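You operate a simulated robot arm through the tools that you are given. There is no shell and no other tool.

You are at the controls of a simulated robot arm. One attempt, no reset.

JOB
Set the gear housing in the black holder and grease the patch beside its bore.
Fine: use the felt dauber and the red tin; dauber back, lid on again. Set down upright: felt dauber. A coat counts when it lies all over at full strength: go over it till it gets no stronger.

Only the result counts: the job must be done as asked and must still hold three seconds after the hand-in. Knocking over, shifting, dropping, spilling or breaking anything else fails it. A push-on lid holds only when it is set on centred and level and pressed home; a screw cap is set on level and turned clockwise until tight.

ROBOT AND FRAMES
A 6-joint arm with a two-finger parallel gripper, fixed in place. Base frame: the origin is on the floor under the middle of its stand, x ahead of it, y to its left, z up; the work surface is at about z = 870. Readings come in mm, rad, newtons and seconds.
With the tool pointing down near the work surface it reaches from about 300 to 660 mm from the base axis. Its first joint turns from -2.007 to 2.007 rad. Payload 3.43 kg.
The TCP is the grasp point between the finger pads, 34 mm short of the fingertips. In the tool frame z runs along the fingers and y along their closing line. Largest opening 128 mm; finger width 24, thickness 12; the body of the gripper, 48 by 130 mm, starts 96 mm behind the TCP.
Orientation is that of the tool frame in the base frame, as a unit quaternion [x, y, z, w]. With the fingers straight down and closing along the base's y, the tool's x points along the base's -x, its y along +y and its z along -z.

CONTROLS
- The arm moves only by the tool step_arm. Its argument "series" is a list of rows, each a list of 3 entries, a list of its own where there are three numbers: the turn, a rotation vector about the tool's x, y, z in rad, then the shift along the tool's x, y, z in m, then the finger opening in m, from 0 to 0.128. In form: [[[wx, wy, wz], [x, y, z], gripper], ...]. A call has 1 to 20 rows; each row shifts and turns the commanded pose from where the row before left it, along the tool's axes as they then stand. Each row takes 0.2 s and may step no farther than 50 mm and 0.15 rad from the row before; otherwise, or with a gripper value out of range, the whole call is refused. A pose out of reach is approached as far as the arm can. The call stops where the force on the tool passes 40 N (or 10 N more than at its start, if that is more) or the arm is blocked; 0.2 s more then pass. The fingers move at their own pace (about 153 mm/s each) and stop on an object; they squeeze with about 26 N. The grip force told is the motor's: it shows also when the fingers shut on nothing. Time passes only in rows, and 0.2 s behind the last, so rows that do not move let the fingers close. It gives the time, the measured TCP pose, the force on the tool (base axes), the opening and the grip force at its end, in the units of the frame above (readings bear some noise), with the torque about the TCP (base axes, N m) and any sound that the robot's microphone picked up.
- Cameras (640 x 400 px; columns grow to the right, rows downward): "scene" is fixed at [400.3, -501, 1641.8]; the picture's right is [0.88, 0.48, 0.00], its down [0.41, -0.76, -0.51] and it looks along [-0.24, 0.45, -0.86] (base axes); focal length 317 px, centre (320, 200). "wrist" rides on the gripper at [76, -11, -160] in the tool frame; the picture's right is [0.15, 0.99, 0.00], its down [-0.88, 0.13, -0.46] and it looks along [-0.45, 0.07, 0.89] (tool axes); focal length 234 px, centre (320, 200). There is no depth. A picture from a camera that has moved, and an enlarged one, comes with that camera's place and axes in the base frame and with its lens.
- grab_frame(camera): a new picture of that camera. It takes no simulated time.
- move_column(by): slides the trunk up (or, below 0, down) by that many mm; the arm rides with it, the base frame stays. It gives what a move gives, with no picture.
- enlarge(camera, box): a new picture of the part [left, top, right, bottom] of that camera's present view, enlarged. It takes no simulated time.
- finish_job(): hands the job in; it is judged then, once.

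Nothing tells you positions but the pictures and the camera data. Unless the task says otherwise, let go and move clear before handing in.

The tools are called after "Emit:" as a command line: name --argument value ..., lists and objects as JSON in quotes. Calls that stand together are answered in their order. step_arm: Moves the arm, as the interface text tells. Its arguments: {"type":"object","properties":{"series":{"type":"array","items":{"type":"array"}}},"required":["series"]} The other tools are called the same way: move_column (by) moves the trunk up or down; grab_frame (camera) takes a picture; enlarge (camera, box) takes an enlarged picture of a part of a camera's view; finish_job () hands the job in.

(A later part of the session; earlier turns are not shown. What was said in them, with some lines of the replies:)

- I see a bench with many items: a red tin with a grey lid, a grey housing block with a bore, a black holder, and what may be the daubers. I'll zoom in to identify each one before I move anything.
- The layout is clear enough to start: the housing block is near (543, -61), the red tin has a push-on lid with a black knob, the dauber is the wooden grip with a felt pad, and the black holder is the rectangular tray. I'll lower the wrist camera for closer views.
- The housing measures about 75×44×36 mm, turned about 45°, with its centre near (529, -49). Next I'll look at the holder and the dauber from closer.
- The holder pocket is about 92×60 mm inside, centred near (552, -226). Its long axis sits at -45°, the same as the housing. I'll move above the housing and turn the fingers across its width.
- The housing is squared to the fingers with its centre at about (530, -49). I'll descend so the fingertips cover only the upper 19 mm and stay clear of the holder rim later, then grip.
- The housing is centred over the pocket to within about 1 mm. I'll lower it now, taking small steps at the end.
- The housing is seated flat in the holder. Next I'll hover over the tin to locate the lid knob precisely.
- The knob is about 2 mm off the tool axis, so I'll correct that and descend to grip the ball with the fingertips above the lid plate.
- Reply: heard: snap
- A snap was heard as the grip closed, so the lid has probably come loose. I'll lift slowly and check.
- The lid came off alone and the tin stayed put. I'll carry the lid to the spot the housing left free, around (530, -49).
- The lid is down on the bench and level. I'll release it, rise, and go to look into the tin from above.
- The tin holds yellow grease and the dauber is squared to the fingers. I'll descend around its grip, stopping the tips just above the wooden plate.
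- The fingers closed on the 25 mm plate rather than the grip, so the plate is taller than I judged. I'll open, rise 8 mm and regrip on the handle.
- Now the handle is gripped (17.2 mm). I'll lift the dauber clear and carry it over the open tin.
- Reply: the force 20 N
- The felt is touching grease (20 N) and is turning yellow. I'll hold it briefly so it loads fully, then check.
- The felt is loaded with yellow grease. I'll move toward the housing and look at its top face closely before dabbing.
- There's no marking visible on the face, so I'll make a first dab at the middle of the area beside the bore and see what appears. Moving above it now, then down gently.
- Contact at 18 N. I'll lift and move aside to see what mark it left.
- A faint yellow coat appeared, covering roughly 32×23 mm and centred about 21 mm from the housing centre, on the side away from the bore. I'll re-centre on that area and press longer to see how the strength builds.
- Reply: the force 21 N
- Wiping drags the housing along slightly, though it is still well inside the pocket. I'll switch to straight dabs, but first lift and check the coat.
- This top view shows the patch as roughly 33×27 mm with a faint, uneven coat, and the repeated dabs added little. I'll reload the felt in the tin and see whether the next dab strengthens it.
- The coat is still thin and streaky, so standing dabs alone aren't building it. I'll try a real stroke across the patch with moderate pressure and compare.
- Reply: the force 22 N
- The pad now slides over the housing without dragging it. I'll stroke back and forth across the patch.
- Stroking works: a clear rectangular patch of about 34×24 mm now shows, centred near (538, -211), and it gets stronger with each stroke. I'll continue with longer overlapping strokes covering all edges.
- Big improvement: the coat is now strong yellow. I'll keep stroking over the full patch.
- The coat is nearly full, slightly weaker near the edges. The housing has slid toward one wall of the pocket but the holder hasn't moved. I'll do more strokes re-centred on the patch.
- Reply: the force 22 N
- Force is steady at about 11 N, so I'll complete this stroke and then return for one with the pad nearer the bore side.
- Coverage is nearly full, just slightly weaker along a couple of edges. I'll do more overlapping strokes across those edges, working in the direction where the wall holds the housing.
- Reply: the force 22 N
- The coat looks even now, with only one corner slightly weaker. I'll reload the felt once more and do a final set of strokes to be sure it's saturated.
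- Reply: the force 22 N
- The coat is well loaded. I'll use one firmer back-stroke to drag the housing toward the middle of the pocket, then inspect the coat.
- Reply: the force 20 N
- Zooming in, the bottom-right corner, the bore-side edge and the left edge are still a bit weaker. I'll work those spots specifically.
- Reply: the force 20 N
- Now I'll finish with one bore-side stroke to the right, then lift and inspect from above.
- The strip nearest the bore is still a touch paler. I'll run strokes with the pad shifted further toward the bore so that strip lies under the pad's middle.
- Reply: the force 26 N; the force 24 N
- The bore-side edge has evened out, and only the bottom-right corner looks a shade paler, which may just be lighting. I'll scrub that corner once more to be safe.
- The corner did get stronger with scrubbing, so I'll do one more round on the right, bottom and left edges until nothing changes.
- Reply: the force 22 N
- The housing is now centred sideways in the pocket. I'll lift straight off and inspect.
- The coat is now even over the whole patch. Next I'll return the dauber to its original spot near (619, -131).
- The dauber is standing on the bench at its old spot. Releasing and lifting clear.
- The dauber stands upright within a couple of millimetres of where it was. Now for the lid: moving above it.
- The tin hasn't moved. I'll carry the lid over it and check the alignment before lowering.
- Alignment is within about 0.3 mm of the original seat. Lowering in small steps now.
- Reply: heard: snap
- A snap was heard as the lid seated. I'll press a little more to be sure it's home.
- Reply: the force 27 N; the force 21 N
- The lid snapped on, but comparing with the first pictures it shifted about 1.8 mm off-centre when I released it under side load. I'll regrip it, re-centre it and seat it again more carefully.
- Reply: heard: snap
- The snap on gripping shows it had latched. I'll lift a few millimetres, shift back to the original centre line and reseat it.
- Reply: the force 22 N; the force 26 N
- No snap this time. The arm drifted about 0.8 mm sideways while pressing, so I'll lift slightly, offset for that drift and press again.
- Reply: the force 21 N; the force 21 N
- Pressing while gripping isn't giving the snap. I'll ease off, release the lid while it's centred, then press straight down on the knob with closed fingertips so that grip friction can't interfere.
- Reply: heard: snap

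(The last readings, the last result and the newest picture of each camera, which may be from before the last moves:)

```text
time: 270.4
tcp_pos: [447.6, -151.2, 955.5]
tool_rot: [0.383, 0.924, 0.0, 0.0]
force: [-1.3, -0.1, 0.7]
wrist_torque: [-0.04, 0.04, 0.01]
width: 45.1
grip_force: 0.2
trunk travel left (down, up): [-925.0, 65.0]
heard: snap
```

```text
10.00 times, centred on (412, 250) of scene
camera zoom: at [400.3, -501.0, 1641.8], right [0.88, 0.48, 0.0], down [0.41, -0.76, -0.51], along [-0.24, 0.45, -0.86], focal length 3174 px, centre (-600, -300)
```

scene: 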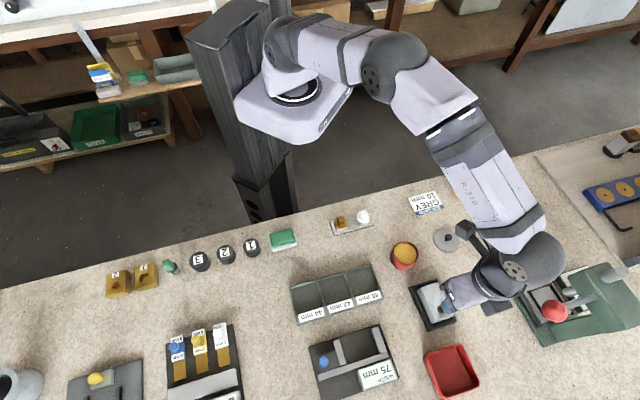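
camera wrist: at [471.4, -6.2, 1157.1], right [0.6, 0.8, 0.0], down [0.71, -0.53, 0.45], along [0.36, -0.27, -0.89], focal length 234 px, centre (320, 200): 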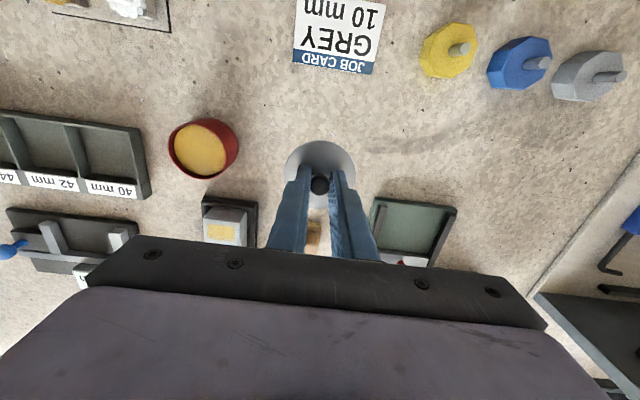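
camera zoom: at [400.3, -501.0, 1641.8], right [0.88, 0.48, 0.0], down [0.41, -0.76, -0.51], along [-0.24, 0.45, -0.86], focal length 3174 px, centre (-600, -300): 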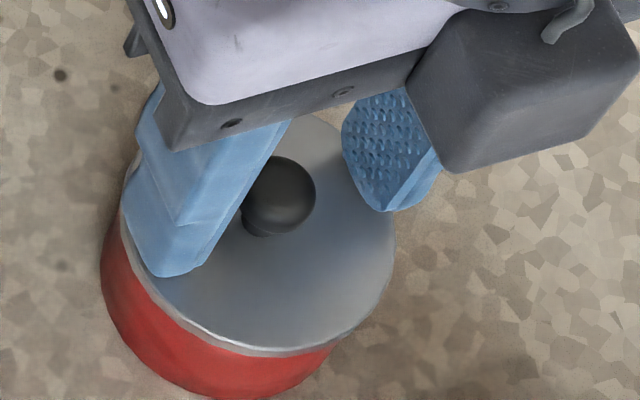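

Another snap came as the fingers released, so the lid settled into its seat. I'll rise and measure how centred and level it is.

Emit:
step_arm --series '[[[0, 0, 0], [0, 0, -0.02], 0.05], [[0, 0, 0], [0, 0, -0.03], 0.05], [[0, 0, 0], [0, 0, -0.02], 0.05], [[0, 0, 0], [0.03, 0.02, 0], 0.05], [[0, 0, 0], [0, 0, 0], 0.05], [[0, 0, 0], [0, 0, 0], 0.05], [[0, 0, 0], [0, 0, 0], 0.05]]'

Emit:
enlarge --camera "scene" --box '[380, 230, 444, 270]'

Emit:
enlarge --camera "wrist" --box '[265, 125, 375, 215]'

```text
time: 272.0
tcp_pos: [444.1, -115.1, 1023.4]
tool_rot: [0.383, 0.924, 0.0, 0.0]
force: [0.3, 0.0, 0.5]
wrist_torque: [0.01, -0.03, 0.02]
width: 50.1
grip_force: 0.1
trunk travel left (down, up): [-925.0, 65.0]
```

```text
10.00 times, centred on (412, 250) of scene
camera zoom: at [400.3, -501.0, 1641.8], right [0.88, 0.48, 0.0], down [0.41, -0.76, -0.51], along [-0.24, 0.45, -0.86], focal length 3174 px, centre (-600, -300)
```

zoom: 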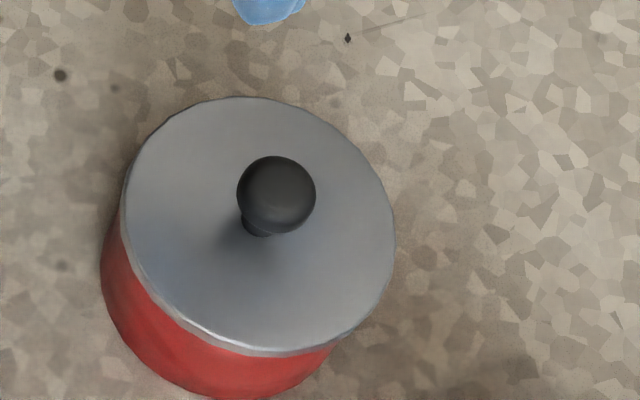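

```text
4.44 times, centred on (320, 170) of wrist
camera zoom: at [381.8, -69.1, 1184.1], right [0.6, 0.8, 0.0], down [0.71, -0.53, 0.46], along [0.37, -0.27, -0.89], focal length 1041 px, centre (320, 333)
```

zoom: 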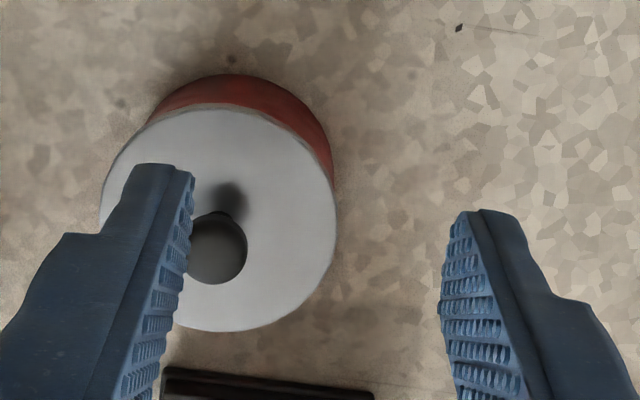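

Emit:
step_arm --series '[[[0, 0, 0], [-0.03, -0.02, 0], 0.05], [[0, 0, 0], [0, 0, 0], 0.05], [[0, 0, 0], [0, 0, 0], 0.05], [[0, 0, 0], [0, 0, 0], 0.05]]'

Emit:
enlarge --camera "wrist" --box '[265, 115, 375, 205]'

```text
time: 273.0
tcp_pos: [448.2, -147.5, 1025.0]
tool_rot: [0.383, 0.924, 0.0, 0.0]
force: [0.0, 0.6, -0.5]
wrist_torque: [0.0, -0.03, -0.02]
width: 50.2
grip_force: 0.0
trunk travel left (down, up): [-925.0, 65.0]
```

```text
4.44 times, centred on (320, 160) of wrist
camera zoom: at [385.9, -102.7, 1183.3], right [0.6, 0.8, 0.0], down [0.71, -0.53, 0.46], along [0.37, -0.27, -0.89], focal length 1041 px, centre (320, 378)
```

zoom: 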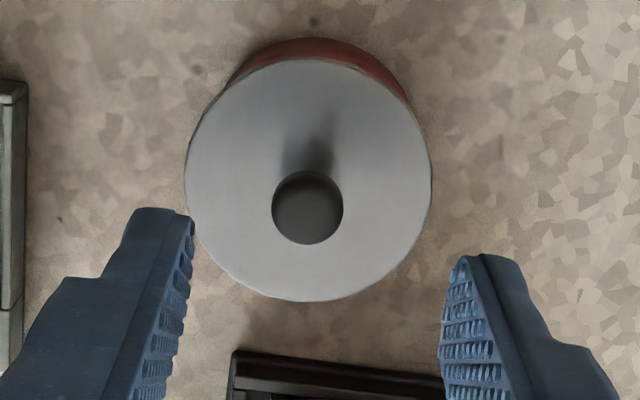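

Measured from above, the lid is level, down at its original height and about 1.2 mm off perfect centre. I'll push straight down on the knob with closed fingers to make sure it's pressed home.

Emit:
step_arm --series '[[[0, 0, 0], [-0.0021, -0.0025, 0], 0.02], [[0, 0, 0], [0, 0, 0], 0.0], [[0, 0, 0], [0, 0, 0.01], 0.0], [[0, 0, 0], [0, 0, 0.01], 0.0], [[0, 0, 0], [0, 0, 0], 0.0], [[0, 0, 0], [0, 0, 0], 0.0], [[0, 0, 0], [0, 0, 0], 0.0]]'

Emit:
enlarge --camera "wrist" --box '[265, 115, 375, 205]'

Emit:
enlarge --camera "scene" --box '[380, 230, 444, 270]'

```text
time: 274.6
tcp_pos: [448.1, -154.9, 1006.6]
tool_rot: [0.384, 0.923, 0.001, -0.001]
force: [-0.1, 0.2, -0.8]
wrist_torque: [0.0, -0.02, -0.02]
width: 0.1
grip_force: 26.0
trunk travel left (down, up): [-925.0, 65.0]
```

```text
4.44 times, centred on (320, 160) of wrist
camera zoom: at [386.0, -108.3, 1166.3], right [0.6, 0.8, 0.0], down [0.71, -0.53, 0.46], along [0.37, -0.27, -0.89], focal length 1041 px, centre (320, 378)
```

zoom: 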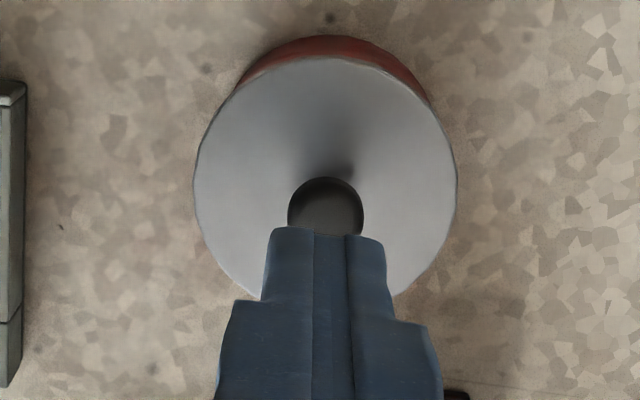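

```text
10.00 times, centred on (412, 250) of scene
camera zoom: at [400.3, -501.0, 1641.8], right [0.88, 0.48, 0.0], down [0.41, -0.76, -0.51], along [-0.24, 0.45, -0.86], focal length 3174 px, centre (-600, -300)
```

zoom: 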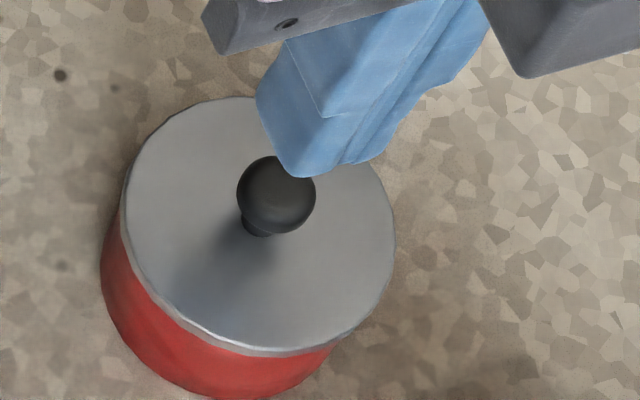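

Emit:
step_arm --series '[[[0, 0, 0], [0.0016, 0.0006, 0.008], 0.0], [[0, 0, 0], [0, 0, 0.008], 0.0], [[0, 0, 0], [0, 0, 0], 0.0], [[0, 0, 0], [0, 0, 0], 0.0], [[0, 0, 0], [0, 0, 0], 0.0], [[0, 0, 0], [0, 0, 0], 0.0]]'

Emit:
enlarge --camera "wrist" --box '[265, 115, 375, 205]'

Emit:
enlarge --camera "scene" --box '[380, 230, 444, 270]'

```text
time: 276.0
tcp_pos: [448.1, -151.2, 989.5]
tool_rot: [0.384, 0.923, 0.0, 0.0]
force: [-0.3, 0.1, 0.6]
wrist_torque: [0.01, -0.01, 0.0]
width: 0.0
grip_force: 26.1
trunk travel left (down, up): [-925.0, 65.0]
```

```text
4.44 times, centred on (320, 160) of wrist
camera zoom: at [385.8, -106.1, 1149.8], right [0.6, 0.8, 0.0], down [0.71, -0.53, 0.46], along [0.37, -0.27, -0.89], focal length 1041 px, centre (320, 378)
```

zoom: 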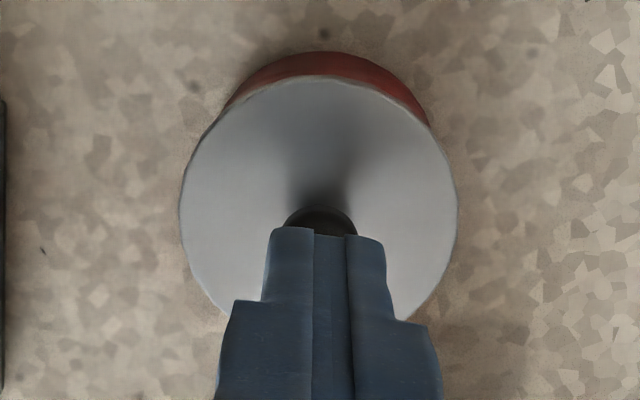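

```text
10.00 times, centred on (412, 250) of scene
camera zoom: at [400.3, -501.0, 1641.8], right [0.88, 0.48, 0.0], down [0.41, -0.76, -0.51], along [-0.24, 0.45, -0.86], focal length 3174 px, centre (-600, -300)
```

zoom: 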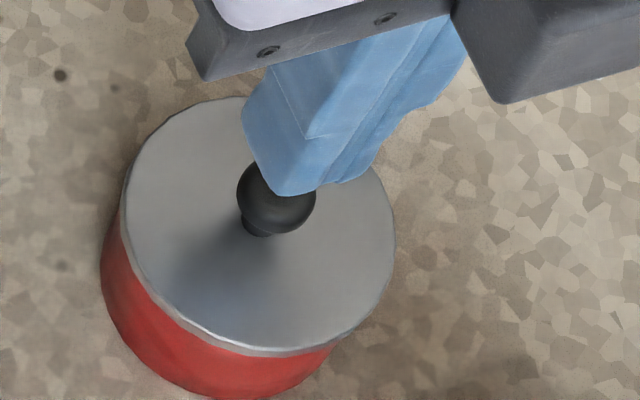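

Emit:
step_arm --series '[[[0, 0, 0], [0.0002, -0.0005, 0.004], 0.0], [[0, 0, 0], [0, 0, 0.002], 0.0], [[0, 0, 0], [0, 0, 0.001], 0.0], [[0, 0, 0], [0, 0, 0], 0.0]]'

Emit:
step_arm --series '[[[0, 0, 0], [0, 0, 0.001], 0.0], [[0, 0, 0], [0, 0, 0], 0.0]]'

Emit:
step_arm --series '[[[0, 0, 0], [0, 0, 0.001], 0.0], [[0, 0, 0], [0, 0, 0], 0.0]]'

```text
time: 277.0
tcp_pos: [447.1, -153.2, 982.6]
tool_rot: [0.383, 0.924, 0.0, -0.001]
force: [0.3, 0.9, 0.6]
wrist_torque: [0.0, 0.04, 0.0]
width: 0.0
grip_force: 25.9
trunk travel left (down, up): [-925.0, 65.0]
```

```text
time: 277.6
tcp_pos: [448.2, -153.3, 982.3]
tool_rot: [0.384, 0.923, 0.0, 0.0]
force: [-0.8, 0.5, -0.8]
wrist_torque: [0.03, 0.01, -0.02]
width: 0.2
grip_force: 25.9
trunk travel left (down, up): [-925.0, 65.0]
```

```text
time: 278.2
tcp_pos: [448.1, -152.1, 979.8]
tool_rot: [0.383, 0.924, 0.0, 0.001]
force: [0.3, -0.2, -0.2]
wrist_torque: [0.03, 0.01, 0.01]
width: 0.0
grip_force: 25.8
trunk travel left (down, up): [-925.0, 65.0]
```

Emit:
step_arm --series '[[[0, 0, 0], [0, 0, 0.001], 0.0], [[0, 0, 0], [0, 0, 0], 0.0]]'

Emit:
enlarge --camera "wrist" --box '[265, 115, 375, 205]'

Emit:
enlarge --camera "scene" --box '[380, 230, 444, 270]'

```text
time: 278.8
tcp_pos: [447.9, -153.0, 979.5]
tool_rot: [0.384, 0.923, -0.001, 0.0]
force: [0.8, -0.3, -0.4]
wrist_torque: [0.0, -0.02, -0.03]
width: 0.0
grip_force: 26.1
trunk travel left (down, up): [-925.0, 65.0]
```

```text
4.44 times, centred on (320, 160) of wrist
camera zoom: at [385.6, -107.0, 1139.3], right [0.6, 0.8, 0.0], down [0.71, -0.53, 0.46], along [0.37, -0.27, -0.89], focal length 1041 px, centre (320, 378)
```

zoom: 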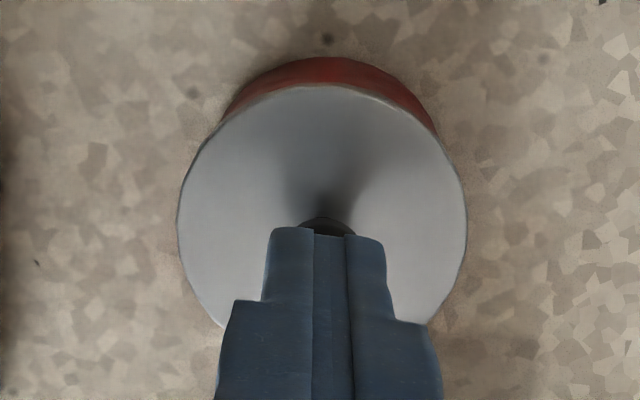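

```text
10.00 times, centred on (412, 250) of scene
camera zoom: at [400.3, -501.0, 1641.8], right [0.88, 0.48, 0.0], down [0.41, -0.76, -0.51], along [-0.24, 0.45, -0.86], focal length 3174 px, centre (-600, -300)
```

zoom: 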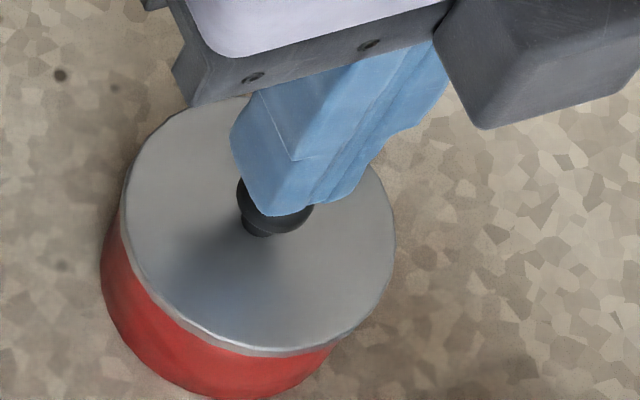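

Emit:
step_arm --series '[[[0, 0, 0], [0, 0, 0.001], 0.0], [[0, 0, 0], [0, 0, 0], 0.0]]'

Emit:
step_arm --series '[[[0, 0, 0], [0, 0, 0.001], 0.0], [[0, 0, 0], [0, 0, 0], 0.0]]'

Emit:
step_arm --series '[[[0, 0, 0], [0, 0, 0.001], 0.0], [[0, 0, 0], [0, 0, 0], 0.0]]'

```text
time: 279.4
tcp_pos: [447.5, -153.4, 978.3]
tool_rot: [0.384, 0.923, 0.0, 0.0]
force: [-0.6, -0.8, 0.0]
wrist_torque: [0.01, -0.02, -0.01]
width: 0.0
grip_force: 25.6
trunk travel left (down, up): [-925.0, 65.0]
```

```text
time: 280.0
tcp_pos: [447.9, -152.7, 976.7]
tool_rot: [0.384, 0.923, -0.001, -0.001]
force: [-0.9, 0.7, 0.1]
wrist_torque: [-0.03, 0.01, 0.01]
width: 0.0
grip_force: 25.6
trunk travel left (down, up): [-925.0, 65.0]
```

```text
time: 280.6
tcp_pos: [447.7, -152.6, 976.1]
tool_rot: [0.383, 0.924, 0.0, 0.001]
force: [-0.3, 0.4, -0.1]
wrist_torque: [0.02, -0.02, -0.01]
width: 0.1
grip_force: 26.2
trunk travel left (down, up): [-925.0, 65.0]
```

Emit:
step_arm --series '[[[0, 0, 0], [0, 0, 0.001], 0.0], [[0, 0, 0], [0, 0, 0], 0.0]]'

Emit:
step_arm --series '[[[0, 0, 0], [0, 0, 0.001], 0.0], [[0, 0, 0], [0, 0, 0], 0.0]]'

Emit:
enlarge --camera "scene" --box '[380, 230, 444, 270]'

```text
time: 281.2
tcp_pos: [447.6, -153.4, 974.2]
tool_rot: [0.384, 0.923, 0.0, 0.0]
force: [0.3, -0.2, -0.4]
wrist_torque: [0.01, 0.01, 0.0]
width: 0.0
grip_force: 26.2
trunk travel left (down, up): [-925.0, 65.0]
```

```text
time: 281.8
tcp_pos: [448.5, -153.4, 974.7]
tool_rot: [0.384, 0.923, 0.0, 0.0]
force: [-0.2, 0.0, 0.4]
wrist_torque: [-0.04, 0.0, 0.01]
width: 0.0
grip_force: 25.7
trunk travel left (down, up): [-925.0, 65.0]
```

```text
10.00 times, centred on (412, 250) of scene
camera zoom: at [400.3, -501.0, 1641.8], right [0.88, 0.48, 0.0], down [0.41, -0.76, -0.51], along [-0.24, 0.45, -0.86], focal length 3174 px, centre (-600, -300)
```

zoom: 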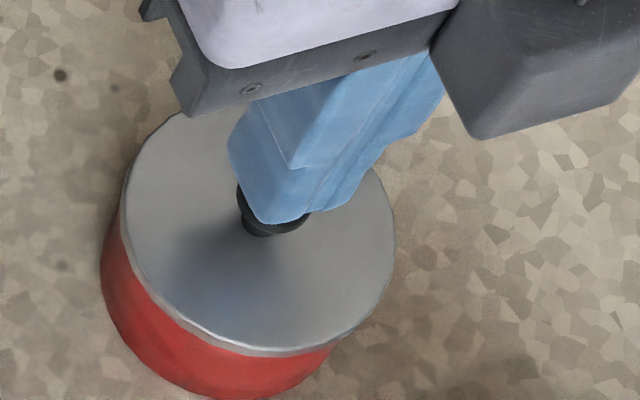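

Emit:
step_arm --series '[[[0, 0, 0], [0, 0, 0.001], 0.0], [[0, 0, 0], [0, 0, 0], 0.0]]'

Emit:
enlarge --camera "wrist" --box '[280, 140, 360, 200]'

Emit:
enlarge --camera "scene" --box '[392, 238, 424, 262]'

```text
time: 282.4
tcp_pos: [446.4, -152.2, 974.2]
tool_rot: [0.384, 0.923, -0.001, 0.0]
force: [0.5, 0.5, 0.0]
wrist_torque: [-0.04, -0.01, -0.02]
width: 0.0
grip_force: 25.9
trunk travel left (down, up): [-925.0, 65.0]
```

```text
6.67 times, centred on (320, 170) of wrist
camera zoom: at [386.3, -106.8, 1134.2], right [0.6, 0.8, 0.0], down [0.71, -0.53, 0.46], along [0.37, -0.27, -0.89], focal length 1561 px, centre (320, 400)
```

zoom: 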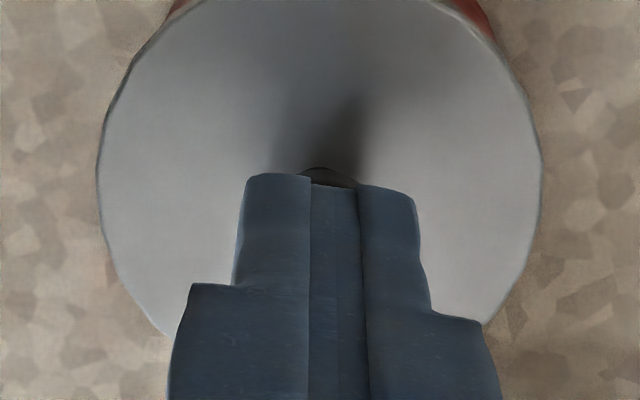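

```text
16.00 times, centred on (408, 250) of scene
camera zoom: at [400.3, -501.0, 1641.8], right [0.88, 0.48, 0.0], down [0.41, -0.76, -0.51], along [-0.24, 0.45, -0.86], focal length 5078 px, centre (-1088, -600)
```

zoom: 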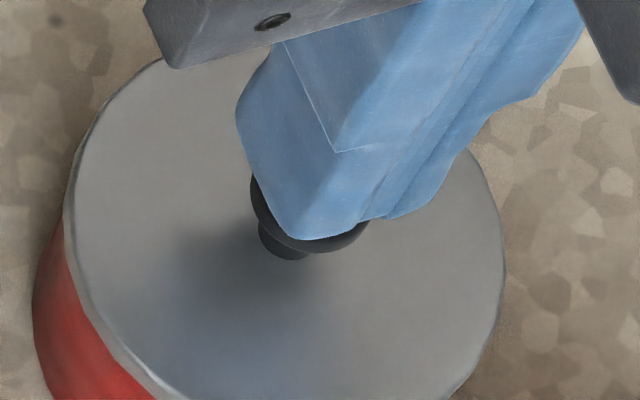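

Emit:
step_arm --series '[[[0, 0, 0], [0, 0, 0.001], 0.0], [[0, 0, 0], [0, 0, 0], 0.0]]'

Emit:
step_arm --series '[[[0, 0, 0], [0, 0, 0.001], 0.0], [[0, 0, 0], [0, 0, 0], 0.0]]'

Emit:
step_arm --series '[[[0, 0, 0], [0, 0, 0.001], 0.0], [[0, 0, 0], [0, 0, 0], 0.0]]'

```text
time: 283.0
tcp_pos: [447.9, -151.9, 975.0]
tool_rot: [0.383, 0.924, 0.0, 0.0]
force: [-1.0, -0.6, 0.4]
wrist_torque: [-0.02, -0.01, 0.01]
width: 0.0
grip_force: 26.1
trunk travel left (down, up): [-925.0, 65.0]
```

```text
time: 283.6
tcp_pos: [447.6, -151.9, 972.6]
tool_rot: [0.384, 0.923, 0.0, 0.0]
force: [0.8, 1.4, 9.2]
wrist_torque: [0.02, -0.05, 0.01]
width: 0.0
grip_force: 26.1
trunk travel left (down, up): [-925.0, 65.0]
```

```text
time: 284.2
tcp_pos: [448.3, -152.1, 973.9]
tool_rot: [0.384, 0.924, 0.0, 0.002]
force: [4.7, 2.1, 15.2]
wrist_torque: [0.05, -0.19, -0.01]
width: 0.0
grip_force: 26.0
trunk travel left (down, up): [-925.0, 65.0]
```

Emit:
step_arm --series '[[[0, 0, 0], [0, 0.0005, 0.0008], 0.0], [[0, 0, 0], [0, 0, 0], 0.0]]'

Emit:
step_arm --series '[[[0, 0, 0], [0, 0.0003, 0.0006], 0.0], [[0, 0, 0], [0, 0, 0], 0.0]]'

Emit:
enlarge --camera "scene" --box '[380, 230, 444, 270]'

```text
time: 284.8
tcp_pos: [447.2, -151.6, 973.0]
tool_rot: [0.384, 0.923, 0.0, 0.004]
force: [3.7, -1.1, 32.0]
wrist_torque: [-0.04, -0.19, 0.02]
width: 0.0
grip_force: 25.9
trunk travel left (down, up): [-925.0, 65.0]
```

```text
time: 285.4
tcp_pos: [446.8, -151.9, 972.5]
tool_rot: [0.384, 0.923, 0.0, 0.003]
force: [2.0, -0.5, 37.7]
wrist_torque: [-0.09, -0.1, -0.01]
width: 0.0
grip_force: 26.2
trunk travel left (down, up): [-925.0, 65.0]
```

```text
10.00 times, centred on (412, 250) of scene
camera zoom: at [400.3, -501.0, 1641.8], right [0.88, 0.48, 0.0], down [0.41, -0.76, -0.51], along [-0.24, 0.45, -0.86], focal length 3174 px, centre (-600, -300)
```

zoom: 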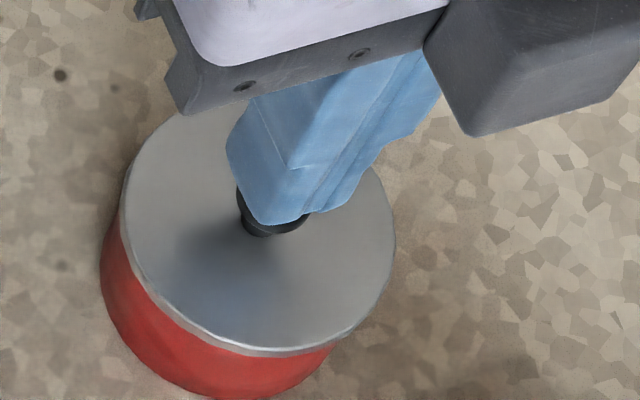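

Pressed with almost 38 N and no further snap, so the lid was already home. I'll back straight off and do a final check of everything.

Emit:
step_arm --series '[[[0, 0, 0], [0, 0, -0.002], 0.0], [[0, 0, 0], [0, 0, -0.002], 0.0], [[0, 0, 0], [0, 0, -0.004], 0.0], [[0, 0, 0], [0, 0, -0.03], 0.0], [[0, 0, 0], [0, 0, -0.04], 0.0], [[0, 0, 0], [0, 0, -0.04], 0.0], [[0, 0, 0], [0.04, 0.02, 0], 0.0], [[0, 0, 0], [0.04, 0.02, -0.01], 0.0], [[0, 0, 0], [0.04, 0.02, -0.01], 0.0], [[0, 0, 0], [0, 0, 0], 0.0]]'

Emit:
grab_frame --camera "scene"

Emit:
enlarge --camera "scene" --box '[380, 230, 444, 270]'

Emit:
enlarge --camera "scene" --box '[400, 250, 490, 340]'

Emit:
grab_frame --camera "wrist"

```text
time: 287.6
tcp_pos: [405.8, -22.7, 1104.2]
tool_rot: [0.384, 0.924, 0.0, 0.0]
force: [-0.1, -0.3, 0.9]
wrist_torque: [0.02, 0.03, 0.0]
width: 0.0
grip_force: 25.6
trunk travel left (down, up): [-925.0, 65.0]
```

```text
taken
```

scene: 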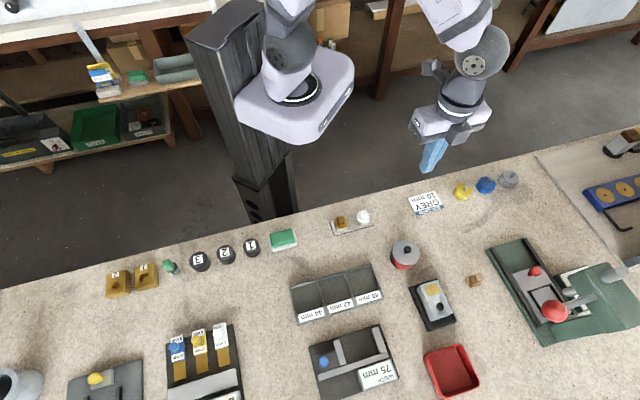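

```text
10.00 times, centred on (412, 250) of scene
camera zoom: at [400.3, -501.0, 1641.8], right [0.88, 0.48, 0.0], down [0.41, -0.76, -0.51], along [-0.24, 0.45, -0.86], focal length 3174 px, centre (-600, -300)
```

zoom: 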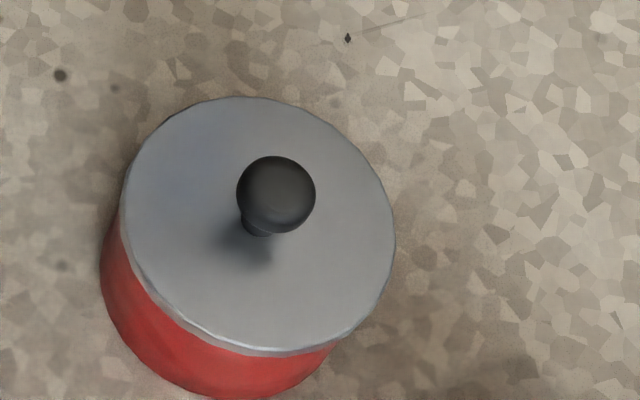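

```text
4.44 times, centred on (445, 295) of scene
camera zoom: at [400.3, -501.0, 1641.8], right [0.88, 0.48, 0.0], down [0.41, -0.76, -0.51], along [-0.24, 0.45, -0.86], focal length 1410 px, centre (-236, -222)
```

zoom: 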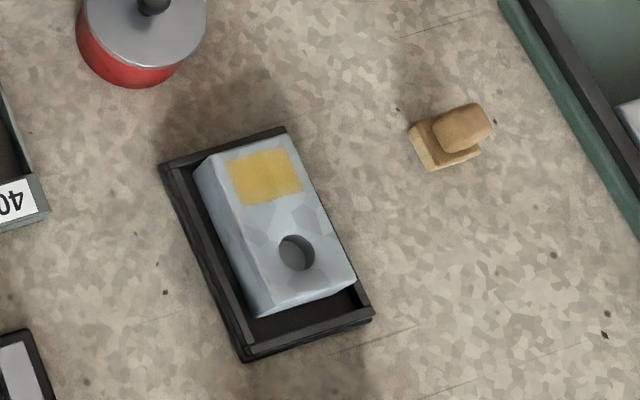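

```text
taken
camera wrist: at [344.6, 21.1, 1265.1], right [0.6, 0.8, 0.0], down [0.71, -0.53, 0.46], along [0.37, -0.27, -0.89], focal length 234 px, centre (320, 200)
```

wrist: 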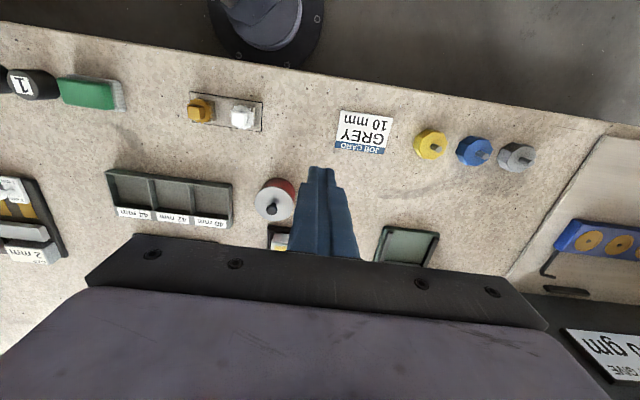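

Emit:
enlarge --camera "scene" --box '[408, 272, 460, 330]'

Emit:
enlarge --camera "scene" --box '[455, 262, 503, 298]'

Emit:
enlarge --camera "wrist" --box '[225, 160, 325, 260]'

```text
6.90 times, centred on (434, 301) of scene
camera zoom: at [400.3, -501.0, 1641.8], right [0.88, 0.48, 0.0], down [0.41, -0.76, -0.51], along [-0.24, 0.45, -0.86], focal length 2189 px, centre (-466, -497)
```

zoom: 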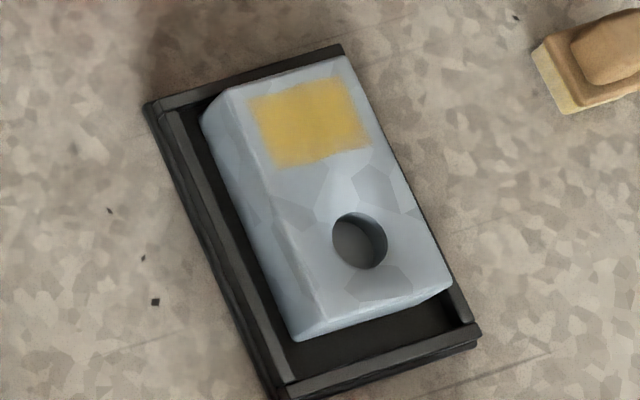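

```text
11.11 times, centred on (479, 280) of scene
camera zoom: at [400.3, -501.0, 1641.8], right [0.88, 0.48, 0.0], down [0.41, -0.76, -0.51], along [-0.24, 0.45, -0.86], focal length 3526 px, centre (-1447, -689)
```

zoom: 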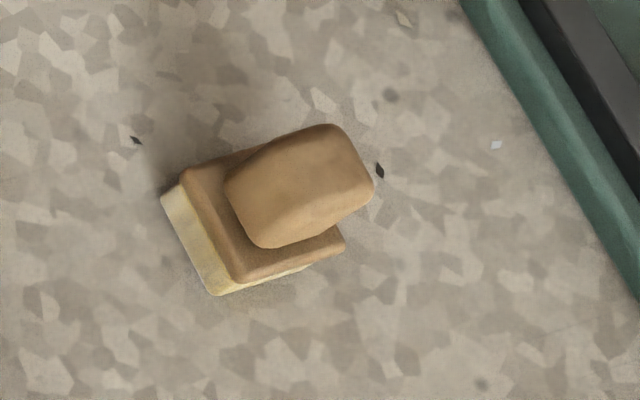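

```text
4.00 times, centred on (275, 210) of wrist
camera zoom: at [344.6, 21.1, 1265.1], right [0.6, 0.8, 0.0], down [0.71, -0.53, 0.46], along [0.37, -0.27, -0.89], focal length 937 px, centre (500, 160)
```

zoom: 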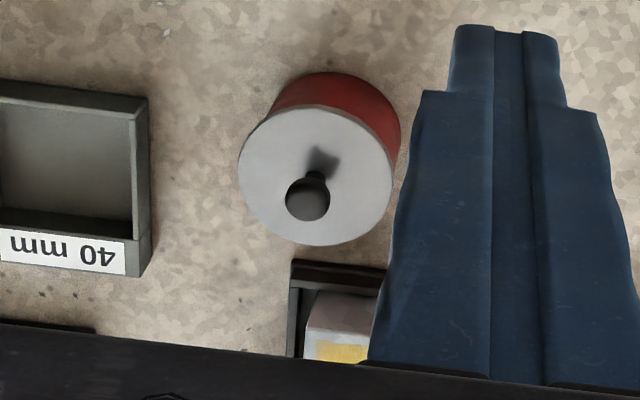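

The final views show the housing in the black holder with an even yellow coat on the patch beside the bore. The dauber stands upright at its old spot, and the lid is back on the red tin, level and snapped in. Nothing else has moved and the arm is clear, so I'm handing in.

Emit:
finish_job

```text
The job is handed in.
```

The job is handed in. I don't have the verdict, so this is what I could see and measure.

- **Housing:** it sits flat in the black holder's pocket, patch side up. Greasing slid it around in the roomy pocket, and it ended close to the end wall on the patch side. The holder itself did not move.
- **Grease patch:** the rectangle beside the bore (about 34 × 24 mm) has an even yellow coat. I kept stroking until the corners and edges stopped getting stronger, reloading the felt from the red tin along the way.
- **Felt dauber:** it stands upright within about 3 mm of where it started, with some grease left on the felt.
- **Red tin lid:** it is back on and level, about 1 to 2 mm off centre. The first reseat went on less centred than that, so I took the lid off and put it back again. It snapped as I let go, and pressing on the knob with nearly 38 N produced no further snap, so I take it to be fully home.

The lid is the part I am least sure of. I inferred that it is locked from the snap sounds and its height, and did not try to pull it off.

The tin stayed in place, nothing was knocked over or spilled, and the arm is clear.
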